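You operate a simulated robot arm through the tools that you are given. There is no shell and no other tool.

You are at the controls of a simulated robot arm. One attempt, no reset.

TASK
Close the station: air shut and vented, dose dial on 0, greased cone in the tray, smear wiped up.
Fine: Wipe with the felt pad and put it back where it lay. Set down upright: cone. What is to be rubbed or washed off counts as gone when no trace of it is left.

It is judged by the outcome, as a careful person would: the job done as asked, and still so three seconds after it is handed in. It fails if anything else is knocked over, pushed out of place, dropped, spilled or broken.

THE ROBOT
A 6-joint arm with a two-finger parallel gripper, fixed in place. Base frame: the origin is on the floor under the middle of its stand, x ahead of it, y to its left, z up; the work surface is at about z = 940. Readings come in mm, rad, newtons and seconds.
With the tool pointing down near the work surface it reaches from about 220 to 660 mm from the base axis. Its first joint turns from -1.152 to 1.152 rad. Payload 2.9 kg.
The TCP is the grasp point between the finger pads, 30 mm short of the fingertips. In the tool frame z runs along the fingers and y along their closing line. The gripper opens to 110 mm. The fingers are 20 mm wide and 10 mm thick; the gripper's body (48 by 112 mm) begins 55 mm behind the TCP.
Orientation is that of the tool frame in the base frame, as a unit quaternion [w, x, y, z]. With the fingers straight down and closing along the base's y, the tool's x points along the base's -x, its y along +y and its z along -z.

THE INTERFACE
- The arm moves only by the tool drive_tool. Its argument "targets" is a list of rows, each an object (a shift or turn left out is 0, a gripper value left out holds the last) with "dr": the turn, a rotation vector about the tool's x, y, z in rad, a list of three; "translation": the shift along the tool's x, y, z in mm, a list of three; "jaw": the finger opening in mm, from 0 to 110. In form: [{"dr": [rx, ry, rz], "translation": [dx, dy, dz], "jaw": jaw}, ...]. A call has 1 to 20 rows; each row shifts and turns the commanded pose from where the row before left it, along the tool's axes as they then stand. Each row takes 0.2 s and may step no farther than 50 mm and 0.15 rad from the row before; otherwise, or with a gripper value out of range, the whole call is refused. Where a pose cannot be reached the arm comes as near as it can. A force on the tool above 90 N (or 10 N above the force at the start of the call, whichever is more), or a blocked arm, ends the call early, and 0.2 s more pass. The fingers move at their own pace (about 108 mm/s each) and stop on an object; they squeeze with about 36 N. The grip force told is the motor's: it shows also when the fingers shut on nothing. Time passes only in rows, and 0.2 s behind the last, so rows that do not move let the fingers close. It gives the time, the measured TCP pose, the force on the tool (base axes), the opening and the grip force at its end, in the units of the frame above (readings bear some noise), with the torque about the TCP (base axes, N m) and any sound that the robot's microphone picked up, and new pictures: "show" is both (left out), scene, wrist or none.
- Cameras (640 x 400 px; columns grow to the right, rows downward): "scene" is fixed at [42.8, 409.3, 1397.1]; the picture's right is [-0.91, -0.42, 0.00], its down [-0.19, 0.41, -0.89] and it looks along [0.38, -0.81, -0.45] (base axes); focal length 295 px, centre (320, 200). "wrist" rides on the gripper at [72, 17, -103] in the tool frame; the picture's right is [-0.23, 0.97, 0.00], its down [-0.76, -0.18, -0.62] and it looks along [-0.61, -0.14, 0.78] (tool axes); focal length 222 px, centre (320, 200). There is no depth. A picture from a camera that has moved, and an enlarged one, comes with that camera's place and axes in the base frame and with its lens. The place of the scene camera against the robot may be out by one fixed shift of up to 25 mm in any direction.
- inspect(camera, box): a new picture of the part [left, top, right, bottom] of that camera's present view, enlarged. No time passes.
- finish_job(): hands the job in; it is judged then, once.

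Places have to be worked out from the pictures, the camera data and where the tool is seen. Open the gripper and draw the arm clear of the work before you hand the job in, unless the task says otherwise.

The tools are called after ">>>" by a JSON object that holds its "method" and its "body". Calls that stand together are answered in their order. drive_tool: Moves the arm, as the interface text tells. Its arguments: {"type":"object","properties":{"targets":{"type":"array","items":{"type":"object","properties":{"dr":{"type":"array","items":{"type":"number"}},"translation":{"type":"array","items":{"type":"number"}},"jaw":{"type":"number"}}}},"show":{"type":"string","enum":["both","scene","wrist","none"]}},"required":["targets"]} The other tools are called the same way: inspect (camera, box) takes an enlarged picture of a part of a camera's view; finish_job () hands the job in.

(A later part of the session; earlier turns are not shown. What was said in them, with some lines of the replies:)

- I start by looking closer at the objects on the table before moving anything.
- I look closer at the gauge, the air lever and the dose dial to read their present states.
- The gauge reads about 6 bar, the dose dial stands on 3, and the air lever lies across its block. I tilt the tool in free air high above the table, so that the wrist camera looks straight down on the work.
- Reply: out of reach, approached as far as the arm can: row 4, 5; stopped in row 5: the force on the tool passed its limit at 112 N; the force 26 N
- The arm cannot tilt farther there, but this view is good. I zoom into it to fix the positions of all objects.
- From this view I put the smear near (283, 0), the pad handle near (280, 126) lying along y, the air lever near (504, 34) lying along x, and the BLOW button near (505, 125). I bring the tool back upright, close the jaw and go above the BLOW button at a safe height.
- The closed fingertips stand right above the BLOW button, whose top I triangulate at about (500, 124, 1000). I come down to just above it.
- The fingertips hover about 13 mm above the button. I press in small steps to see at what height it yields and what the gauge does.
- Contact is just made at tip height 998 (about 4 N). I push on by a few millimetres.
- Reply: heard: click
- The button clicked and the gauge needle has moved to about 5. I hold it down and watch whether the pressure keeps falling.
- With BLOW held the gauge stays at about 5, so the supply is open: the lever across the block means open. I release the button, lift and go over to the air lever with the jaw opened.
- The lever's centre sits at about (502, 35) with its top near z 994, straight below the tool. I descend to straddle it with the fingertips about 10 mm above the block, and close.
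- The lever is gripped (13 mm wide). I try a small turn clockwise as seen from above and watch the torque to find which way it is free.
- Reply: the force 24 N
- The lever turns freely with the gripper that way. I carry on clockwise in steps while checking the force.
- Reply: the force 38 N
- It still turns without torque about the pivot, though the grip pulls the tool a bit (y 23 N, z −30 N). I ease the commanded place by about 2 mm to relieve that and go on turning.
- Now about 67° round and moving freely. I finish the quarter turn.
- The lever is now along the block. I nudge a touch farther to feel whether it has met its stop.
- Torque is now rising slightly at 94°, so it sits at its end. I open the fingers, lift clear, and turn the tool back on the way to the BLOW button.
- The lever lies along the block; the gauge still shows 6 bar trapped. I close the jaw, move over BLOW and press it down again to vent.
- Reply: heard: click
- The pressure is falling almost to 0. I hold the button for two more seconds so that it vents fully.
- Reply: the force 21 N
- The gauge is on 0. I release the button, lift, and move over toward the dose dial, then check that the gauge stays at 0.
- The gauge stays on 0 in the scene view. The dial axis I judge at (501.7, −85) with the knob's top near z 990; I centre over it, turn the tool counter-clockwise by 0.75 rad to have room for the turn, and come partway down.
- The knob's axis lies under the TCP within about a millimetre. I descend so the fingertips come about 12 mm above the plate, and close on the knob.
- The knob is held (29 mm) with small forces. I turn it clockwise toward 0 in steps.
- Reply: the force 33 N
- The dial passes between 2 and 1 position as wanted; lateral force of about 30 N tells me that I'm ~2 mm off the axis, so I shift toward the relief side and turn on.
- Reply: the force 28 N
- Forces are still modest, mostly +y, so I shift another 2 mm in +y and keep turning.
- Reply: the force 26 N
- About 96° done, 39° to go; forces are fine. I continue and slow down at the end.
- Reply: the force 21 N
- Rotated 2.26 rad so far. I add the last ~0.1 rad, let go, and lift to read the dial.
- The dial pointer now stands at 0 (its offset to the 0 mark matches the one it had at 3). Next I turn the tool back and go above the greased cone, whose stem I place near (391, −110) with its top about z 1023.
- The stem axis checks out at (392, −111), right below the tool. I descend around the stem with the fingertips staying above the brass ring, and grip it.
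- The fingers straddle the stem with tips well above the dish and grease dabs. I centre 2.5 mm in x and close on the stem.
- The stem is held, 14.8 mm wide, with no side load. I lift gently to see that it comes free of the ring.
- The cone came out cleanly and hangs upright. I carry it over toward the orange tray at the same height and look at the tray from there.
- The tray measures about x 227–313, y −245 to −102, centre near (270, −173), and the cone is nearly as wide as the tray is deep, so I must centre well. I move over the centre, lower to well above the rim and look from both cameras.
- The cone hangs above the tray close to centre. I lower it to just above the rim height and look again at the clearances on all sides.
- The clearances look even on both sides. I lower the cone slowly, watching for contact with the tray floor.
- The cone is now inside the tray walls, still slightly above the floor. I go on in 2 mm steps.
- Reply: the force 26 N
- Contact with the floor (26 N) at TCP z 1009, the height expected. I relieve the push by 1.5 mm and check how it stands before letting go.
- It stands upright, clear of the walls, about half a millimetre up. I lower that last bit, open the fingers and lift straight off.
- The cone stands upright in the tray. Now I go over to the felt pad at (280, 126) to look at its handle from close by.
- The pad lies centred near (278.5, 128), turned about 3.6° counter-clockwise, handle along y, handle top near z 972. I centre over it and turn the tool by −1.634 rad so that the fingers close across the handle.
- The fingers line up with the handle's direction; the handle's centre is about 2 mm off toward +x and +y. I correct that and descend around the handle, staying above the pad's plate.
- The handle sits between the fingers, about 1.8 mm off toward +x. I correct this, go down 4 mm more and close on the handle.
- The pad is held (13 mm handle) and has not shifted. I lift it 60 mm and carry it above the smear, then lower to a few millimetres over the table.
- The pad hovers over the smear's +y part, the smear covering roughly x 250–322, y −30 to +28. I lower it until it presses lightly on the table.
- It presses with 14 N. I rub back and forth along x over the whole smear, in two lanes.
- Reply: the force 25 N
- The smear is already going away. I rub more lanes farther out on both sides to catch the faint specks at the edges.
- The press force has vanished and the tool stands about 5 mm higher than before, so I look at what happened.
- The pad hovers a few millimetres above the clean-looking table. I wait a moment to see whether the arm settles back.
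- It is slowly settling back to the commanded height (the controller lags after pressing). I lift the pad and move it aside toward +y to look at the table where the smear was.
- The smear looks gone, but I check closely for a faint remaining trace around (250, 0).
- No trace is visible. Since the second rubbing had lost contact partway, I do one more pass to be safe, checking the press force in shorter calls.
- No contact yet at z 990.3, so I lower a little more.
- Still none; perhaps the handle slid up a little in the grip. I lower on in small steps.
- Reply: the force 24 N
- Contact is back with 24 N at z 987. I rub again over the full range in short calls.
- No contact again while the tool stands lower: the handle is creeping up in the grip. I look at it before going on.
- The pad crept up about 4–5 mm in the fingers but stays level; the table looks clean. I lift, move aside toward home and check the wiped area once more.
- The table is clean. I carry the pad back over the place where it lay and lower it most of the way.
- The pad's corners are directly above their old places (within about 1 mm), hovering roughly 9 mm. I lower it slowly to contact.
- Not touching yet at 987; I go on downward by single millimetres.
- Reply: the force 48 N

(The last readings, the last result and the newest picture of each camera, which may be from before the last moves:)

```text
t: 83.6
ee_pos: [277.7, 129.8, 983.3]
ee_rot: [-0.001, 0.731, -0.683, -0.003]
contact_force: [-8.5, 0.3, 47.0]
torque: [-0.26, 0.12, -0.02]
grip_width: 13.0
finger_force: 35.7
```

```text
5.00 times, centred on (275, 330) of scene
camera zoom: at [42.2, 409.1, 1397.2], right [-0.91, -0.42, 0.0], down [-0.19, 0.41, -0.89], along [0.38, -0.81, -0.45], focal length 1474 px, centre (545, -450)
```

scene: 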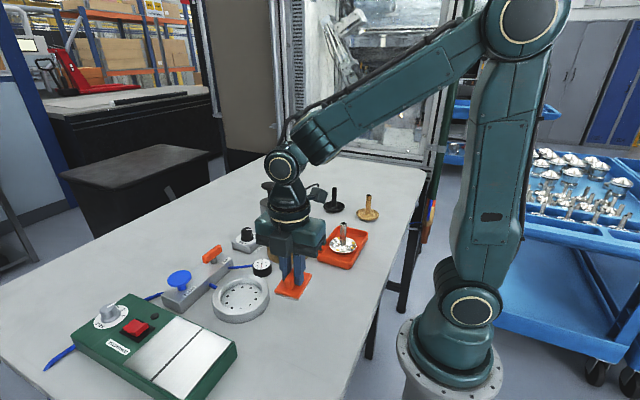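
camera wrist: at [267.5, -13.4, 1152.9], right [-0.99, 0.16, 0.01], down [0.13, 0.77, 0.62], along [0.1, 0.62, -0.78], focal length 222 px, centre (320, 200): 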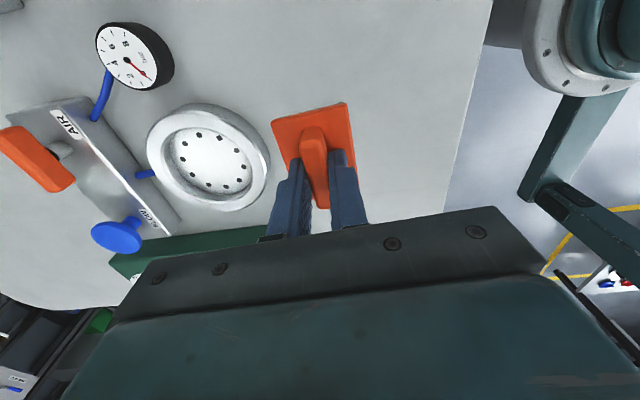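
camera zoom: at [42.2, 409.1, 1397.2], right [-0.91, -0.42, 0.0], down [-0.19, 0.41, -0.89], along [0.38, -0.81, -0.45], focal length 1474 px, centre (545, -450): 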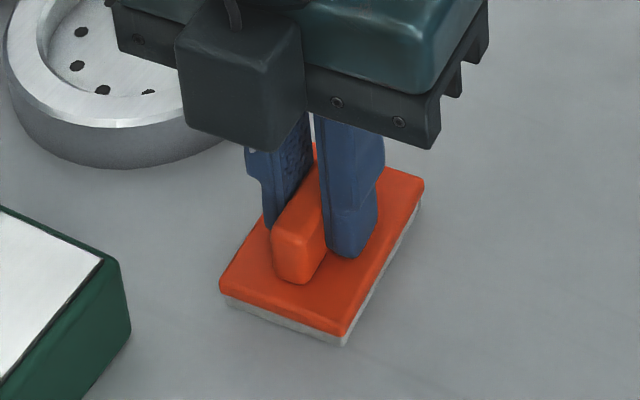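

The pad is down in its old spot (corners match within a millimetre), pressing with 47 N. I relieve the push by 1.5 mm, then open the fingers.

>>> {"method": "drive_tool", "body": {"targets": [{"translation": [0, 0, -1]}, {"translation": [0, 0, -0.5]}, {}], "show": "none"}}

```text
t: 84.4
ee_pos: [278.9, 130.4, 984.5]
ee_rot: [0.0, 0.73, -0.684, -0.002]
contact_force: [5.2, -1.0, 20.7]
torque: [0.09, -0.38, -0.05]
grip_width: 12.7
finger_force: 36.1
```

About 21 N remain; I ease another 0.8 mm and let go.

>>> {"method": "drive_tool", "body": {"targets": [{"translation": [0, 0, -0.8]}, {}, {"jaw": 28}, {"jaw": 44}, {}, {"translation": [0, 0, -15]}, {"translation": [0, 0, -35]}, {"translation": [0, 0, -40]}, {}], "show": "both"}}

>>> {"method": "inspect", "body": {"camera": "scene", "box": [235, 290, 315, 370]}}

```text
t: 86.4
ee_pos: [278.7, 128.9, 1074.1]
ee_rot: [0.002, 0.73, -0.684, -0.003]
contact_force: [0.3, -0.1, 0.1]
torque: [-0.02, 0.02, 0.01]
grip_width: 43.9
finger_force: 0.1
camera wrist: at [267.4, 55.3, 1178.5], right [-0.99, 0.16, 0.01], down [0.13, 0.77, 0.62], along [0.1, 0.62, -0.78], focal length 222 px, centre (320, 200)
```

scene: 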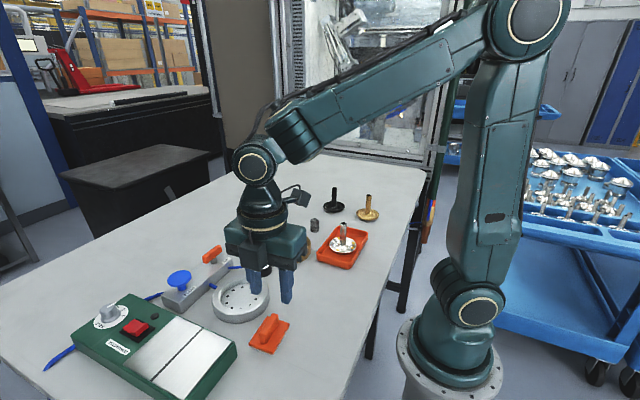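
wrist: 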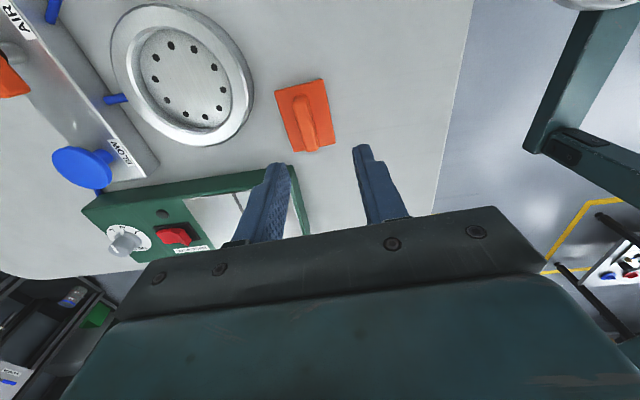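

```text
5.00 times, centred on (275, 330) of scene
camera zoom: at [42.8, 409.3, 1397.1], right [-0.91, -0.42, 0.0], down [-0.19, 0.41, -0.89], along [0.38, -0.81, -0.45], focal length 1474 px, centre (545, -450)
```

zoom: 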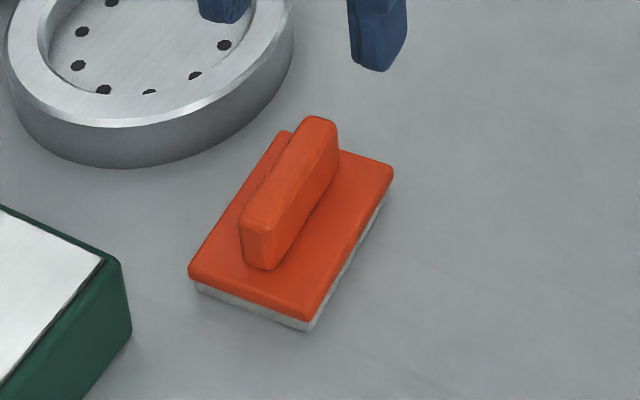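

On opening, the +x finger, whose tip was touching the plate, dragged the pad about 15 mm toward +x. I'll grip it again higher up on the handle and bring it back: first I move over its present place and look.

>>> {"method": "drive_tool", "body": {"targets": [{"translation": [-0.9, -15, 0], "jaw": 34}, {"translation": [0, 0, 30]}, {"translation": [0, 0, 20]}, {}, {}, {}], "show": "both"}}

>>> {"method": "inspect", "body": {"camera": "wrist", "box": [220, 80, 420, 205]}}

>>> {"method": "inspect", "body": {"camera": "scene", "box": [235, 290, 315, 370]}}

```text
t: 87.8
ee_pos: [292.3, 129.7, 1026.7]
ee_rot: [0.001, 0.73, -0.684, -0.002]
contact_force: [-0.1, 0.1, 0.7]
torque: [0.02, 0.04, -0.02]
grip_width: 33.9
finger_force: 0.1
camera wrist: at [281.8, 55.5, 1130.2], right [-0.99, 0.16, 0.01], down [0.13, 0.77, 0.62], along [0.1, 0.62, -0.78], focal length 222 px, centre (320, 200)
```

scene: 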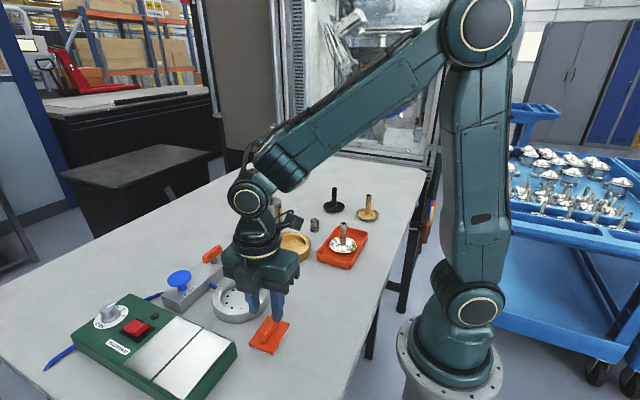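
wrist: 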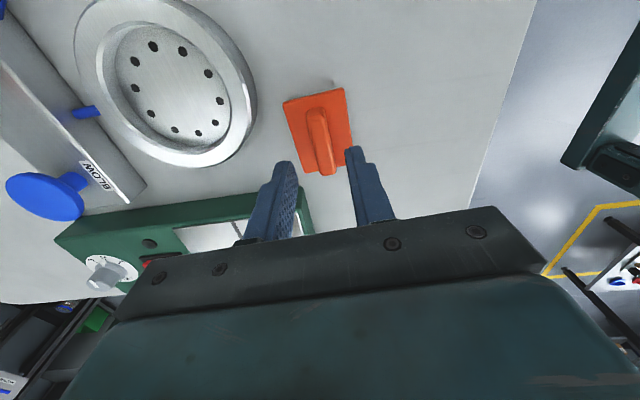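

```text
3.20 times, centred on (320, 142) of wrist
camera zoom: at [281.8, 55.5, 1130.2], right [-0.99, 0.16, 0.01], down [0.13, 0.77, 0.62], along [0.1, 0.62, -0.78], focal length 711 px, centre (320, 384)
```

zoom: 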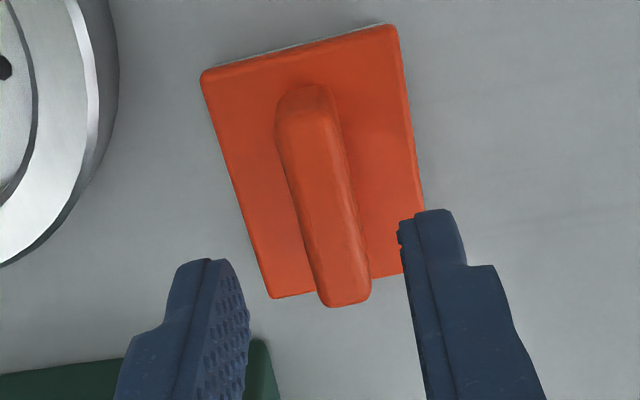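

```text
5.00 times, centred on (275, 330) of scene
camera zoom: at [42.8, 409.3, 1397.1], right [-0.91, -0.42, 0.0], down [-0.19, 0.41, -0.89], along [0.38, -0.81, -0.45], focal length 1474 px, centre (545, -450)
```

zoom: 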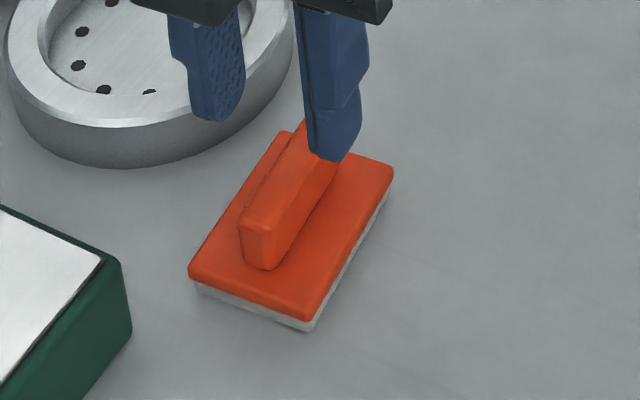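

The fingers are centred on the handle again and its direction is unchanged. I descend to TCP z 989 (tips about 6 mm above the plate) and grip.

>>> {"method": "drive_tool", "body": {"targets": [{"translation": [0, 0, 20]}, {"translation": [0, 0, 16]}, {}, {}, {"jaw": 20}, {"jaw": 5}, {}, {}], "show": "none"}}

>>> {"method": "inspect", "body": {"camera": "scene", "box": [235, 290, 315, 370]}}

>>> {"method": "inspect", "body": {"camera": "wrist", "box": [220, 80, 420, 205]}}

```text
t: 89.6
ee_pos: [291.5, 129.5, 988.0]
ee_rot: [0.002, 0.73, -0.683, -0.002]
contact_force: [0.3, -0.6, -0.6]
torque: [0.04, 0.01, -0.02]
grip_width: 12.8
finger_force: 35.8
```

```text
5.00 times, centred on (275, 330) of scene
camera zoom: at [42.9, 409.3, 1397.1], right [-0.91, -0.42, 0.0], down [-0.19, 0.41, -0.89], along [0.38, -0.81, -0.45], focal length 1474 px, centre (545, -450)
```

zoom: 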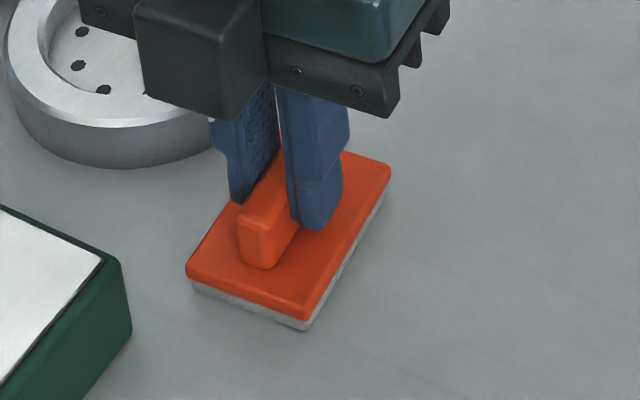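

```text
3.20 times, centred on (320, 142) of wrist
camera zoom: at [280.9, 55.8, 1093.4], right [-0.99, 0.16, 0.01], down [0.13, 0.77, 0.62], along [0.1, 0.62, -0.78], focal length 711 px, centre (320, 384)
```

zoom: 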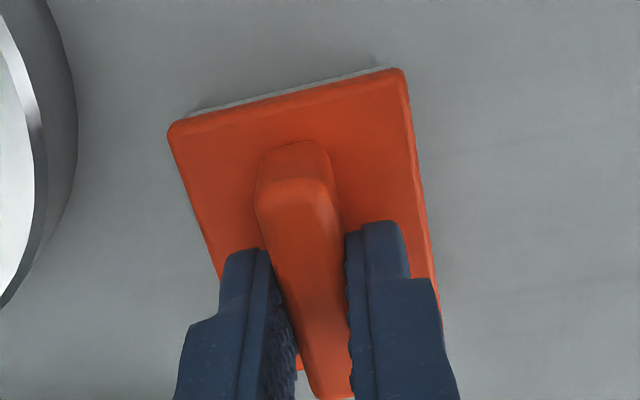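

The pad sits in the grip just as at the first grip. I lift it 6 mm, shift it back by the same 15 mm, and lower it again.

>>> {"method": "drive_tool", "body": {"targets": [{"translation": [0, 0, -6]}, {}, {"translation": [0.5, 8, 0]}, {"translation": [0.4, 7, 0]}, {}, {}, {"translation": [0, 0, 3]}, {"translation": [0, 0, 2]}, {}, {}], "show": "none"}}

>>> {"method": "inspect", "body": {"camera": "scene", "box": [235, 290, 315, 370]}}

```text
t: 91.8
ee_pos: [275.1, 127.1, 990.1]
ee_rot: [0.001, 0.73, -0.683, -0.001]
contact_force: [-3.4, -0.9, 9.8]
torque: [-0.08, -0.04, -0.05]
grip_width: 13.1
finger_force: 36.3
```

```text
5.00 times, centred on (275, 330) of scene
camera zoom: at [42.7, 409.2, 1397.1], right [-0.91, -0.42, 0.0], down [-0.19, 0.41, -0.89], along [0.38, -0.81, -0.45], focal length 1474 px, centre (545, -450)
```

zoom: 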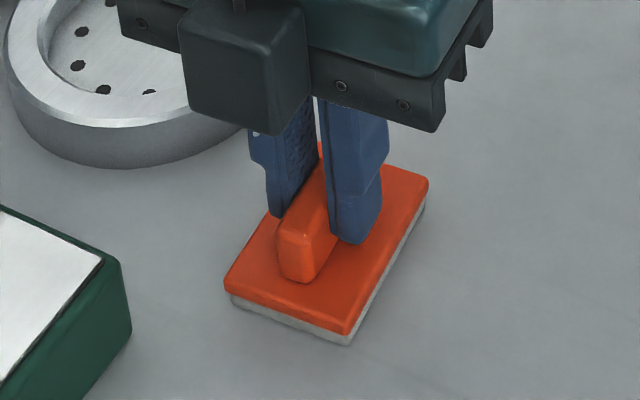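

The pad is back within about 1–1.5 mm (slightly toward −x). I let the arm settle a moment and look again before releasing.

>>> {"method": "drive_tool", "body": {"targets": [{"translation": [0, 0, -3]}, {}, {}, {}, {}, {"translation": [0, 0, 2]}, {}], "show": "none"}}

>>> {"method": "inspect", "body": {"camera": "scene", "box": [235, 290, 315, 370]}}

>>> {"method": "inspect", "body": {"camera": "wrist", "box": [220, 80, 420, 205]}}

```text
t: 93.4
ee_pos: [278.2, 127.3, 990.3]
ee_rot: [0.001, 0.73, -0.684, -0.002]
contact_force: [0.8, 0.3, -0.9]
torque: [-0.01, 0.04, 0.04]
grip_width: 12.7
finger_force: 36.3
```

```text
5.00 times, centred on (275, 330) of scene
camera zoom: at [42.9, 409.3, 1397.1], right [-0.91, -0.42, 0.0], down [-0.19, 0.41, -0.89], along [0.38, -0.81, -0.45], focal length 1474 px, centre (545, -450)
```

zoom: 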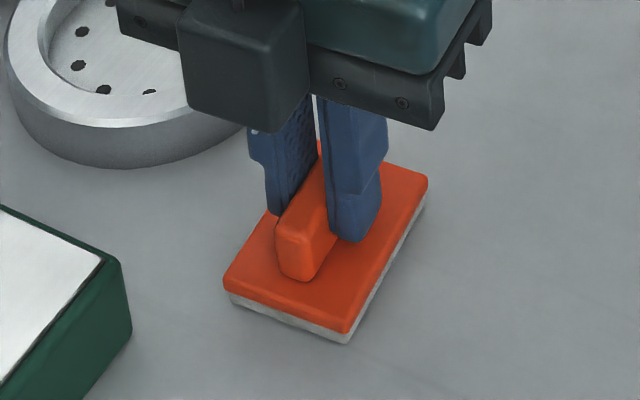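

```text
3.20 times, centred on (320, 142) of wrist
camera zoom: at [266.1, 54.7, 1094.2], right [-0.99, 0.16, 0.01], down [0.13, 0.77, 0.62], along [0.1, 0.62, -0.78], focal length 711 px, centre (320, 384)
```

zoom: 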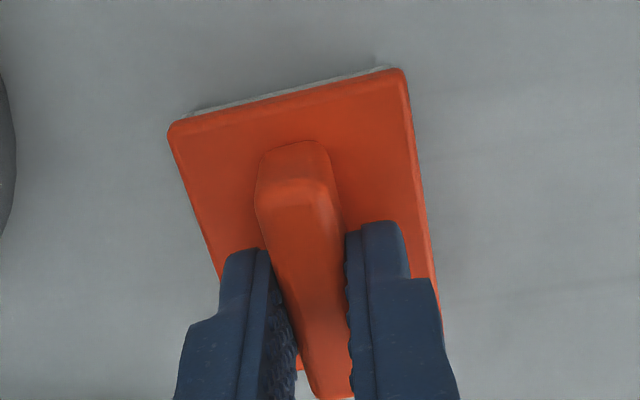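

The pad's corners now match their first place within a millimetre. I lower the last millimetre and check the force stays small.

>>> {"method": "drive_tool", "body": {"targets": [{"translation": [0, 0, 0.8]}, {}], "show": "none"}}

```text
t: 94.0
ee_pos: [277.3, 128.5, 989.7]
ee_rot: [0.001, 0.73, -0.683, -0.003]
contact_force: [0.4, -0.6, -0.2]
torque: [0.02, -0.01, 0.04]
grip_width: 13.0
finger_force: 35.3
```

Still essentially unloaded. I lower another 0.7 mm, open the fingers evenly, and check before lifting.

>>> {"method": "drive_tool", "body": {"targets": [{"translation": [0, 0, 0.7]}, {}, {"jaw": 18}, {"jaw": 30}, {}], "show": "none"}}

>>> {"method": "inspect", "body": {"camera": "scene", "box": [235, 290, 315, 370]}}

>>> {"method": "inspect", "body": {"camera": "wrist", "box": [220, 80, 420, 205]}}

```text
t: 95.2
ee_pos: [277.3, 128.0, 988.8]
ee_rot: [0.001, 0.73, -0.683, -0.003]
contact_force: [-0.7, -0.2, 0.2]
torque: [0.03, -0.03, 0.01]
grip_width: 30.2
finger_force: 0.1
```

```text
5.00 times, centred on (275, 330) of scene
camera zoom: at [42.8, 409.3, 1397.1], right [-0.91, -0.42, 0.0], down [-0.19, 0.41, -0.89], along [0.38, -0.81, -0.45], focal length 1474 px, centre (545, -450)
```

zoom: 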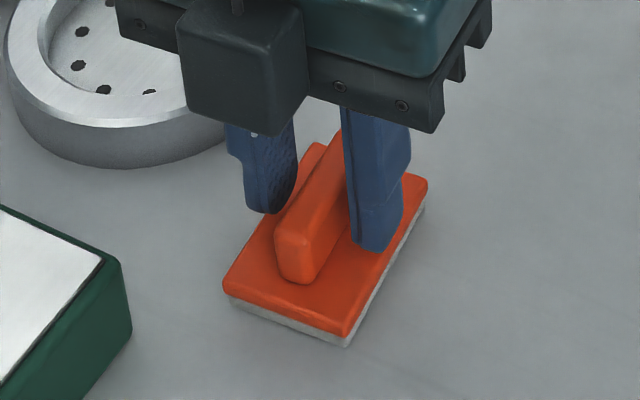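

```text
3.20 times, centred on (320, 142) of wrist
camera zoom: at [265.8, 55.2, 1093.6], right [-0.99, 0.16, 0.01], down [0.13, 0.77, 0.62], along [0.1, 0.62, -0.78], focal length 711 px, centre (320, 384)
```

zoom: 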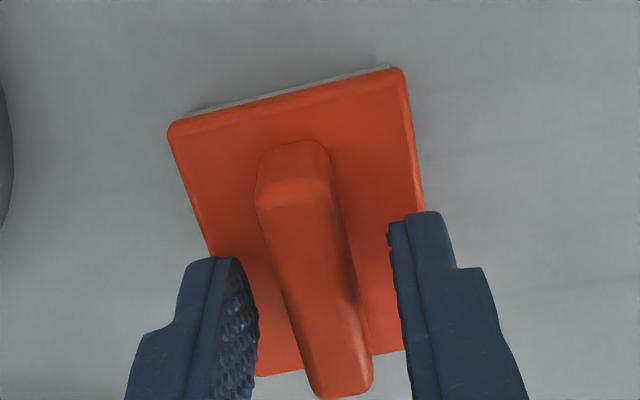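

The pad stayed put this time, in its old place. I lift straight up, turn the tool back, and go to a viewpoint over the wiped area for a final check.

>>> {"method": "drive_tool", "body": {"targets": [{"translation": [0, 0, -15]}, {"translation": [0, 0, -40]}, {"translation": [0, 0, -45]}, {"translation": [0, 0, -40]}, {"dr": [0, 0, 0.1485]}, {"dr": [0, 0, 0.1485]}, {"dr": [0, 0, 0.1485]}, {"dr": [0, 0, 0.1485]}, {"dr": [0, 0, 0.1485]}, {"dr": [0, 0, 0.1485]}, {"dr": [0, 0, 0.1485]}, {"dr": [0, 0, 0.1485]}, {"dr": [0, 0, 0.1485]}, {"dr": [0, 0, 0.1485]}, {"dr": [0, 0, 0.149]}, {"translation": [0, -40, 0]}, {"translation": [0, -40, 0]}, {"translation": [0, -40, 0]}, {}], "show": "both"}}

>>> {"method": "inspect", "body": {"camera": "wrist", "box": [240, 30, 400, 130]}}

>>> {"method": "inspect", "body": {"camera": "scene", "box": [230, 250, 360, 370]}}

```text
t: 99.2
ee_pos: [278.8, 6.2, 1128.9]
ee_rot: [-0.003, -0.002, 1.0, 0.0]
contact_force: [-0.6, 0.4, 0.2]
torque: [-0.02, 0.02, 0.0]
grip_width: 30.0
finger_force: 0.0
camera wrist: at [206.4, 23.1, 1234.4], right [0.22, 0.97, 0.0], down [0.77, -0.18, 0.62], along [0.6, -0.14, -0.79], focal length 222 px, centre (320, 200)
```

scene: 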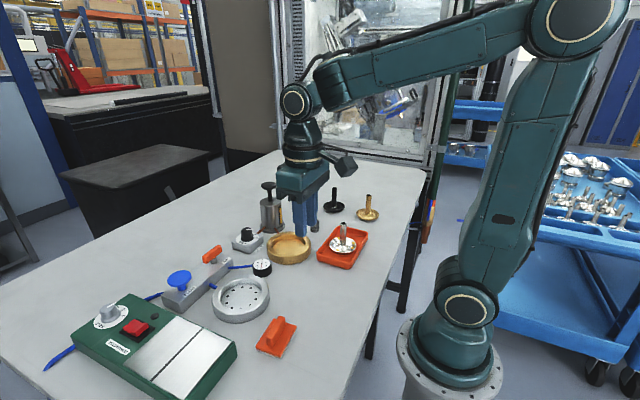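
wrist: 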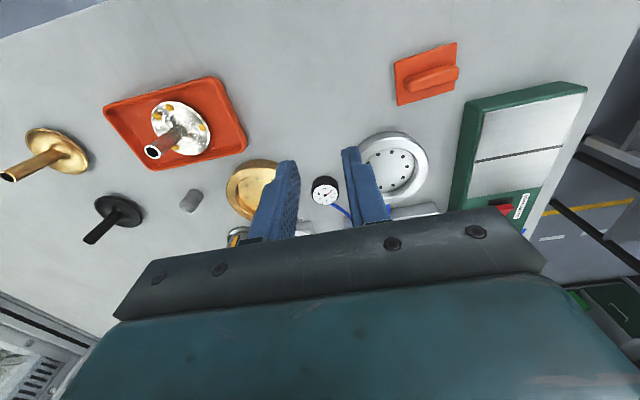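

```text
4.00 times, centred on (320, 80) of wrist
camera zoom: at [206.4, 23.1, 1234.4], right [0.22, 0.97, 0.0], down [0.77, -0.18, 0.62], along [0.6, -0.14, -0.79], focal length 888 px, centre (320, 680)
```

zoom: 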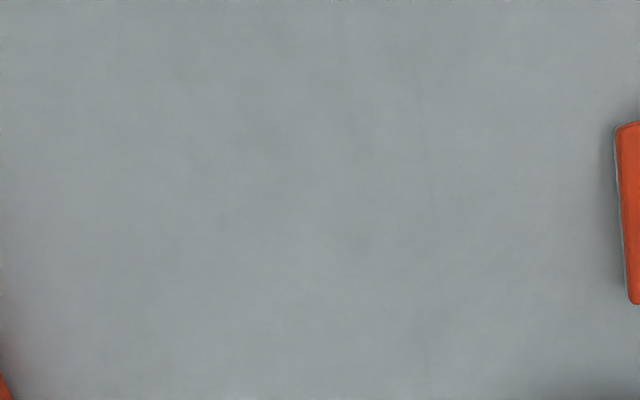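

```text
3.33 times, centred on (295, 310) of scene
camera zoom: at [42.8, 409.2, 1397.1], right [-0.91, -0.42, 0.0], down [-0.19, 0.41, -0.89], along [0.38, -0.81, -0.45], focal length 982 px, centre (403, -167)
```

zoom: 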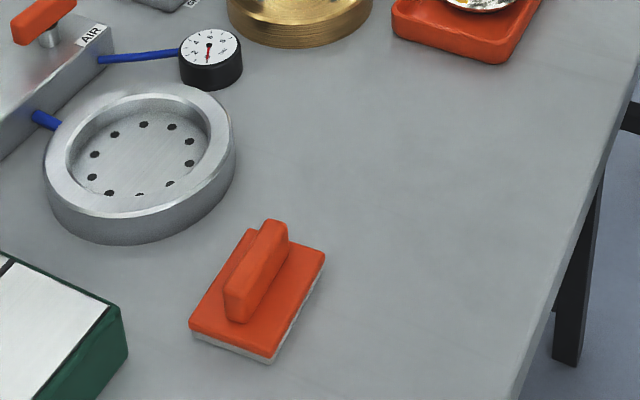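

The table is clean, the pad is back, the cone stands in the tray. I now raise the arm back to its starting height with the gripper opened, and verify gauge, lever and dial one last time.

>>> {"method": "drive_tool", "body": {"targets": [{"translation": [0, 0, -45]}, {"translation": [0, 0, -45]}, {"translation": [0, 0, -45]}, {"translation": [-25, -22, -35], "jaw": 110}, {"translation": [-25, -22, 0]}, {"translation": [-25, -22, 0]}, {"translation": [-25, -22, 0]}, {}, {}], "show": "both"}}

>>> {"method": "inspect", "body": {"camera": "wrist", "box": [230, 30, 550, 190]}}

>>> {"method": "inspect", "body": {"camera": "scene", "box": [150, 215, 290, 305]}}

>>> {"method": "inspect", "body": {"camera": "scene", "box": [220, 170, 400, 282]}}

```text
t: 101.2
ee_pos: [384.3, -76.8, 1298.1]
ee_rot: [-0.003, -0.002, 1.0, 0.0]
contact_force: [-0.7, -0.1, -0.5]
torque: [0.04, 0.01, 0.01]
grip_width: 110.1
finger_force: 0.1
camera wrist: at [312.2, -61.2, 1402.4], right [0.22, 0.97, 0.0], down [0.77, -0.18, 0.62], along [0.6, -0.14, -0.79], focal length 222 px, centre (320, 200)
```

scene: 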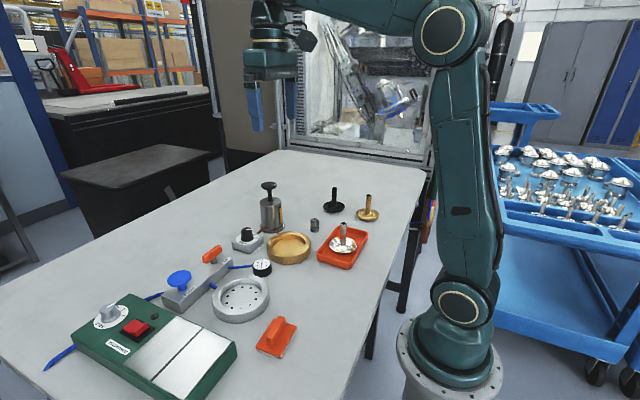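
wrist: 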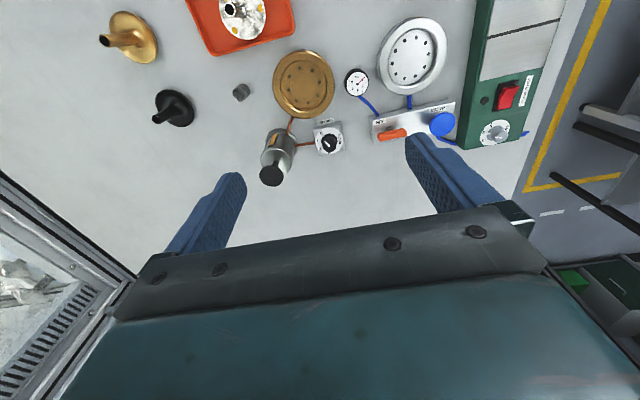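

```text
2.00 times, centred on (390, 110) of wrist
camera zoom: at [312.2, -61.2, 1402.4], right [0.22, 0.97, 0.0], down [0.77, -0.18, 0.62], along [0.6, -0.14, -0.79], focal length 444 px, centre (180, 380)
```

zoom: 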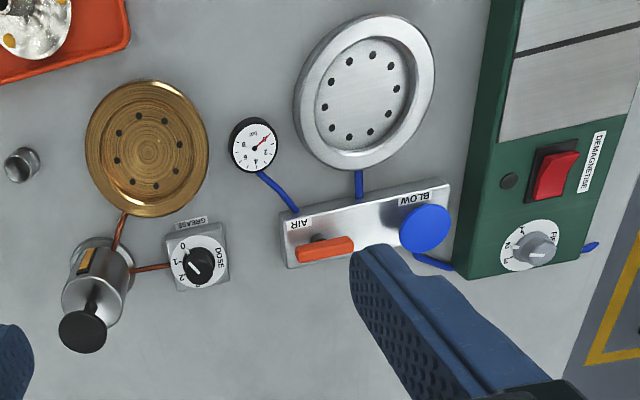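

```text
4.44 times, centred on (220, 260) of scene
camera zoom: at [42.9, 409.2, 1397.1], right [-0.91, -0.42, 0.0], down [-0.19, 0.41, -0.89], along [0.38, -0.81, -0.45], focal length 1310 px, centre (764, -67)
```

zoom: 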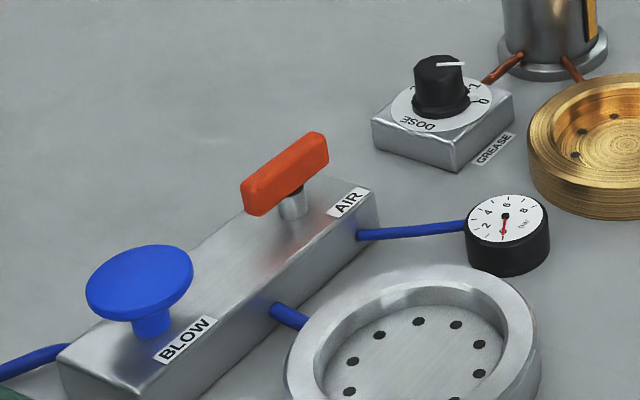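

```text
3.56 times, centred on (310, 226) of scene
camera zoom: at [42.9, 409.2, 1397.1], right [-0.91, -0.42, 0.0], down [-0.19, 0.41, -0.89], along [0.38, -0.81, -0.45], focal length 1048 px, centre (356, 108)
```

zoom: 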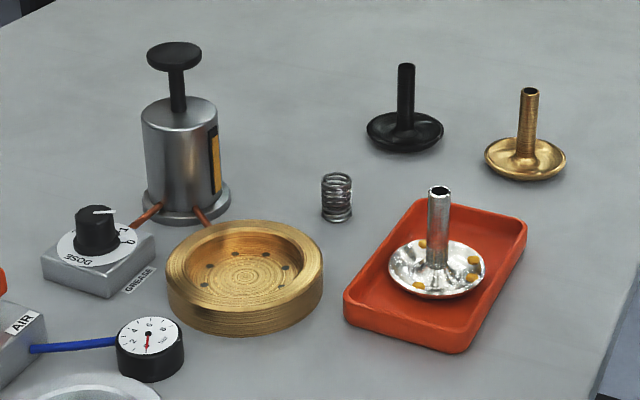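

I read the dial and gauge once more at higher magnification.

>>> {"method": "inspect", "body": {"camera": "wrist", "box": [300, 105, 364, 161]}}

>>> {"method": "inspect", "body": {"camera": "wrist", "box": [335, 60, 385, 100]}}

>>> {"method": "inspect", "body": {"camera": "scene", "box": [225, 220, 275, 260]}}

```text
7.14 times, centred on (332, 133) of wrist
camera zoom: at [312.2, -61.2, 1402.4], right [0.22, 0.97, 0.0], down [0.77, -0.18, 0.62], along [0.6, -0.14, -0.79], focal length 1587 px, centre (234, 679)
```

zoom: 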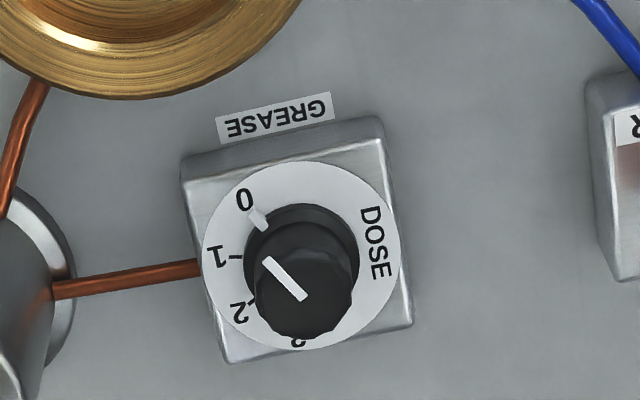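

```text
10.00 times, centred on (360, 80) of wrist
camera zoom: at [312.2, -61.2, 1402.4], right [0.22, 0.97, 0.0], down [0.77, -0.18, 0.62], along [0.6, -0.14, -0.79], focal length 2221 px, centre (-80, 1400)
```

zoom: 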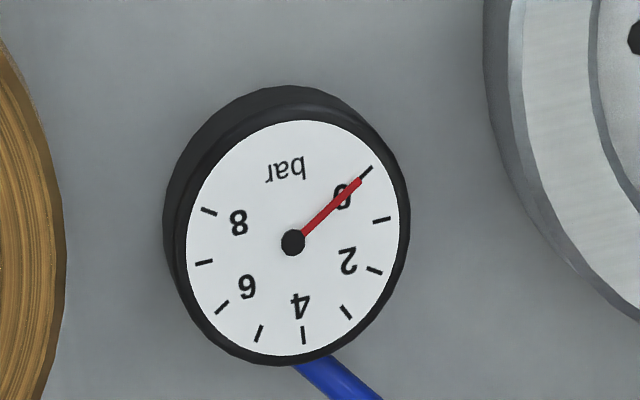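

```text
10.00 times, centred on (250, 240) of scene
camera zoom: at [42.9, 409.2, 1397.1], right [-0.91, -0.42, 0.0], down [-0.19, 0.41, -0.89], along [0.38, -0.81, -0.45], focal length 2947 px, centre (1020, -200)
```

zoom: 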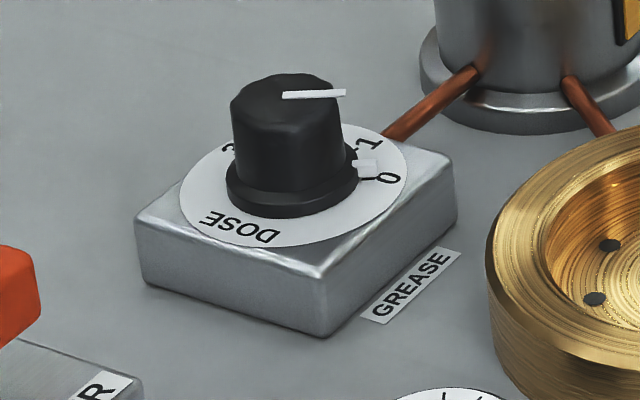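

The gauge is on 0, the air lever is in the shut position along the block, and the dial mark stands at 0. The greased cone is upright in the tray, the table is clean, the pad is back in place, and the arm is clear with the gripper open. I hand the job in.

>>> {"method": "finish_job", "body": {}}

```text
The job is handed in.
```

The station is closed, and I handed the job in with the arm drawn clear and the gripper open.

- **Air:** The lever is turned along the block to the shut position. I held BLOW down until the gauge fell from 6 bar to 0, and it has stayed at 0 since. Before shutting it, I pressed BLOW briefly to confirm the supply was open, which blew some air through the empty ring.
- **Dose dial:** Turned from 3 to 0. The pointer reads on the mark, perhaps a degree or two past it.
- **Greased cone:** It stands upright near the middle of the orange tray, with the grease dabs untouched.
- **Smear:** I rubbed it over several times with the felt pad. No trace shows in close-ups from either camera.
- **Felt pad:** It is back within about 1 mm of where it lay. On my first release a finger dragged it about 15 mm, so I gripped it again and set it back.

I saw nothing else moved or knocked over in the final pictures.
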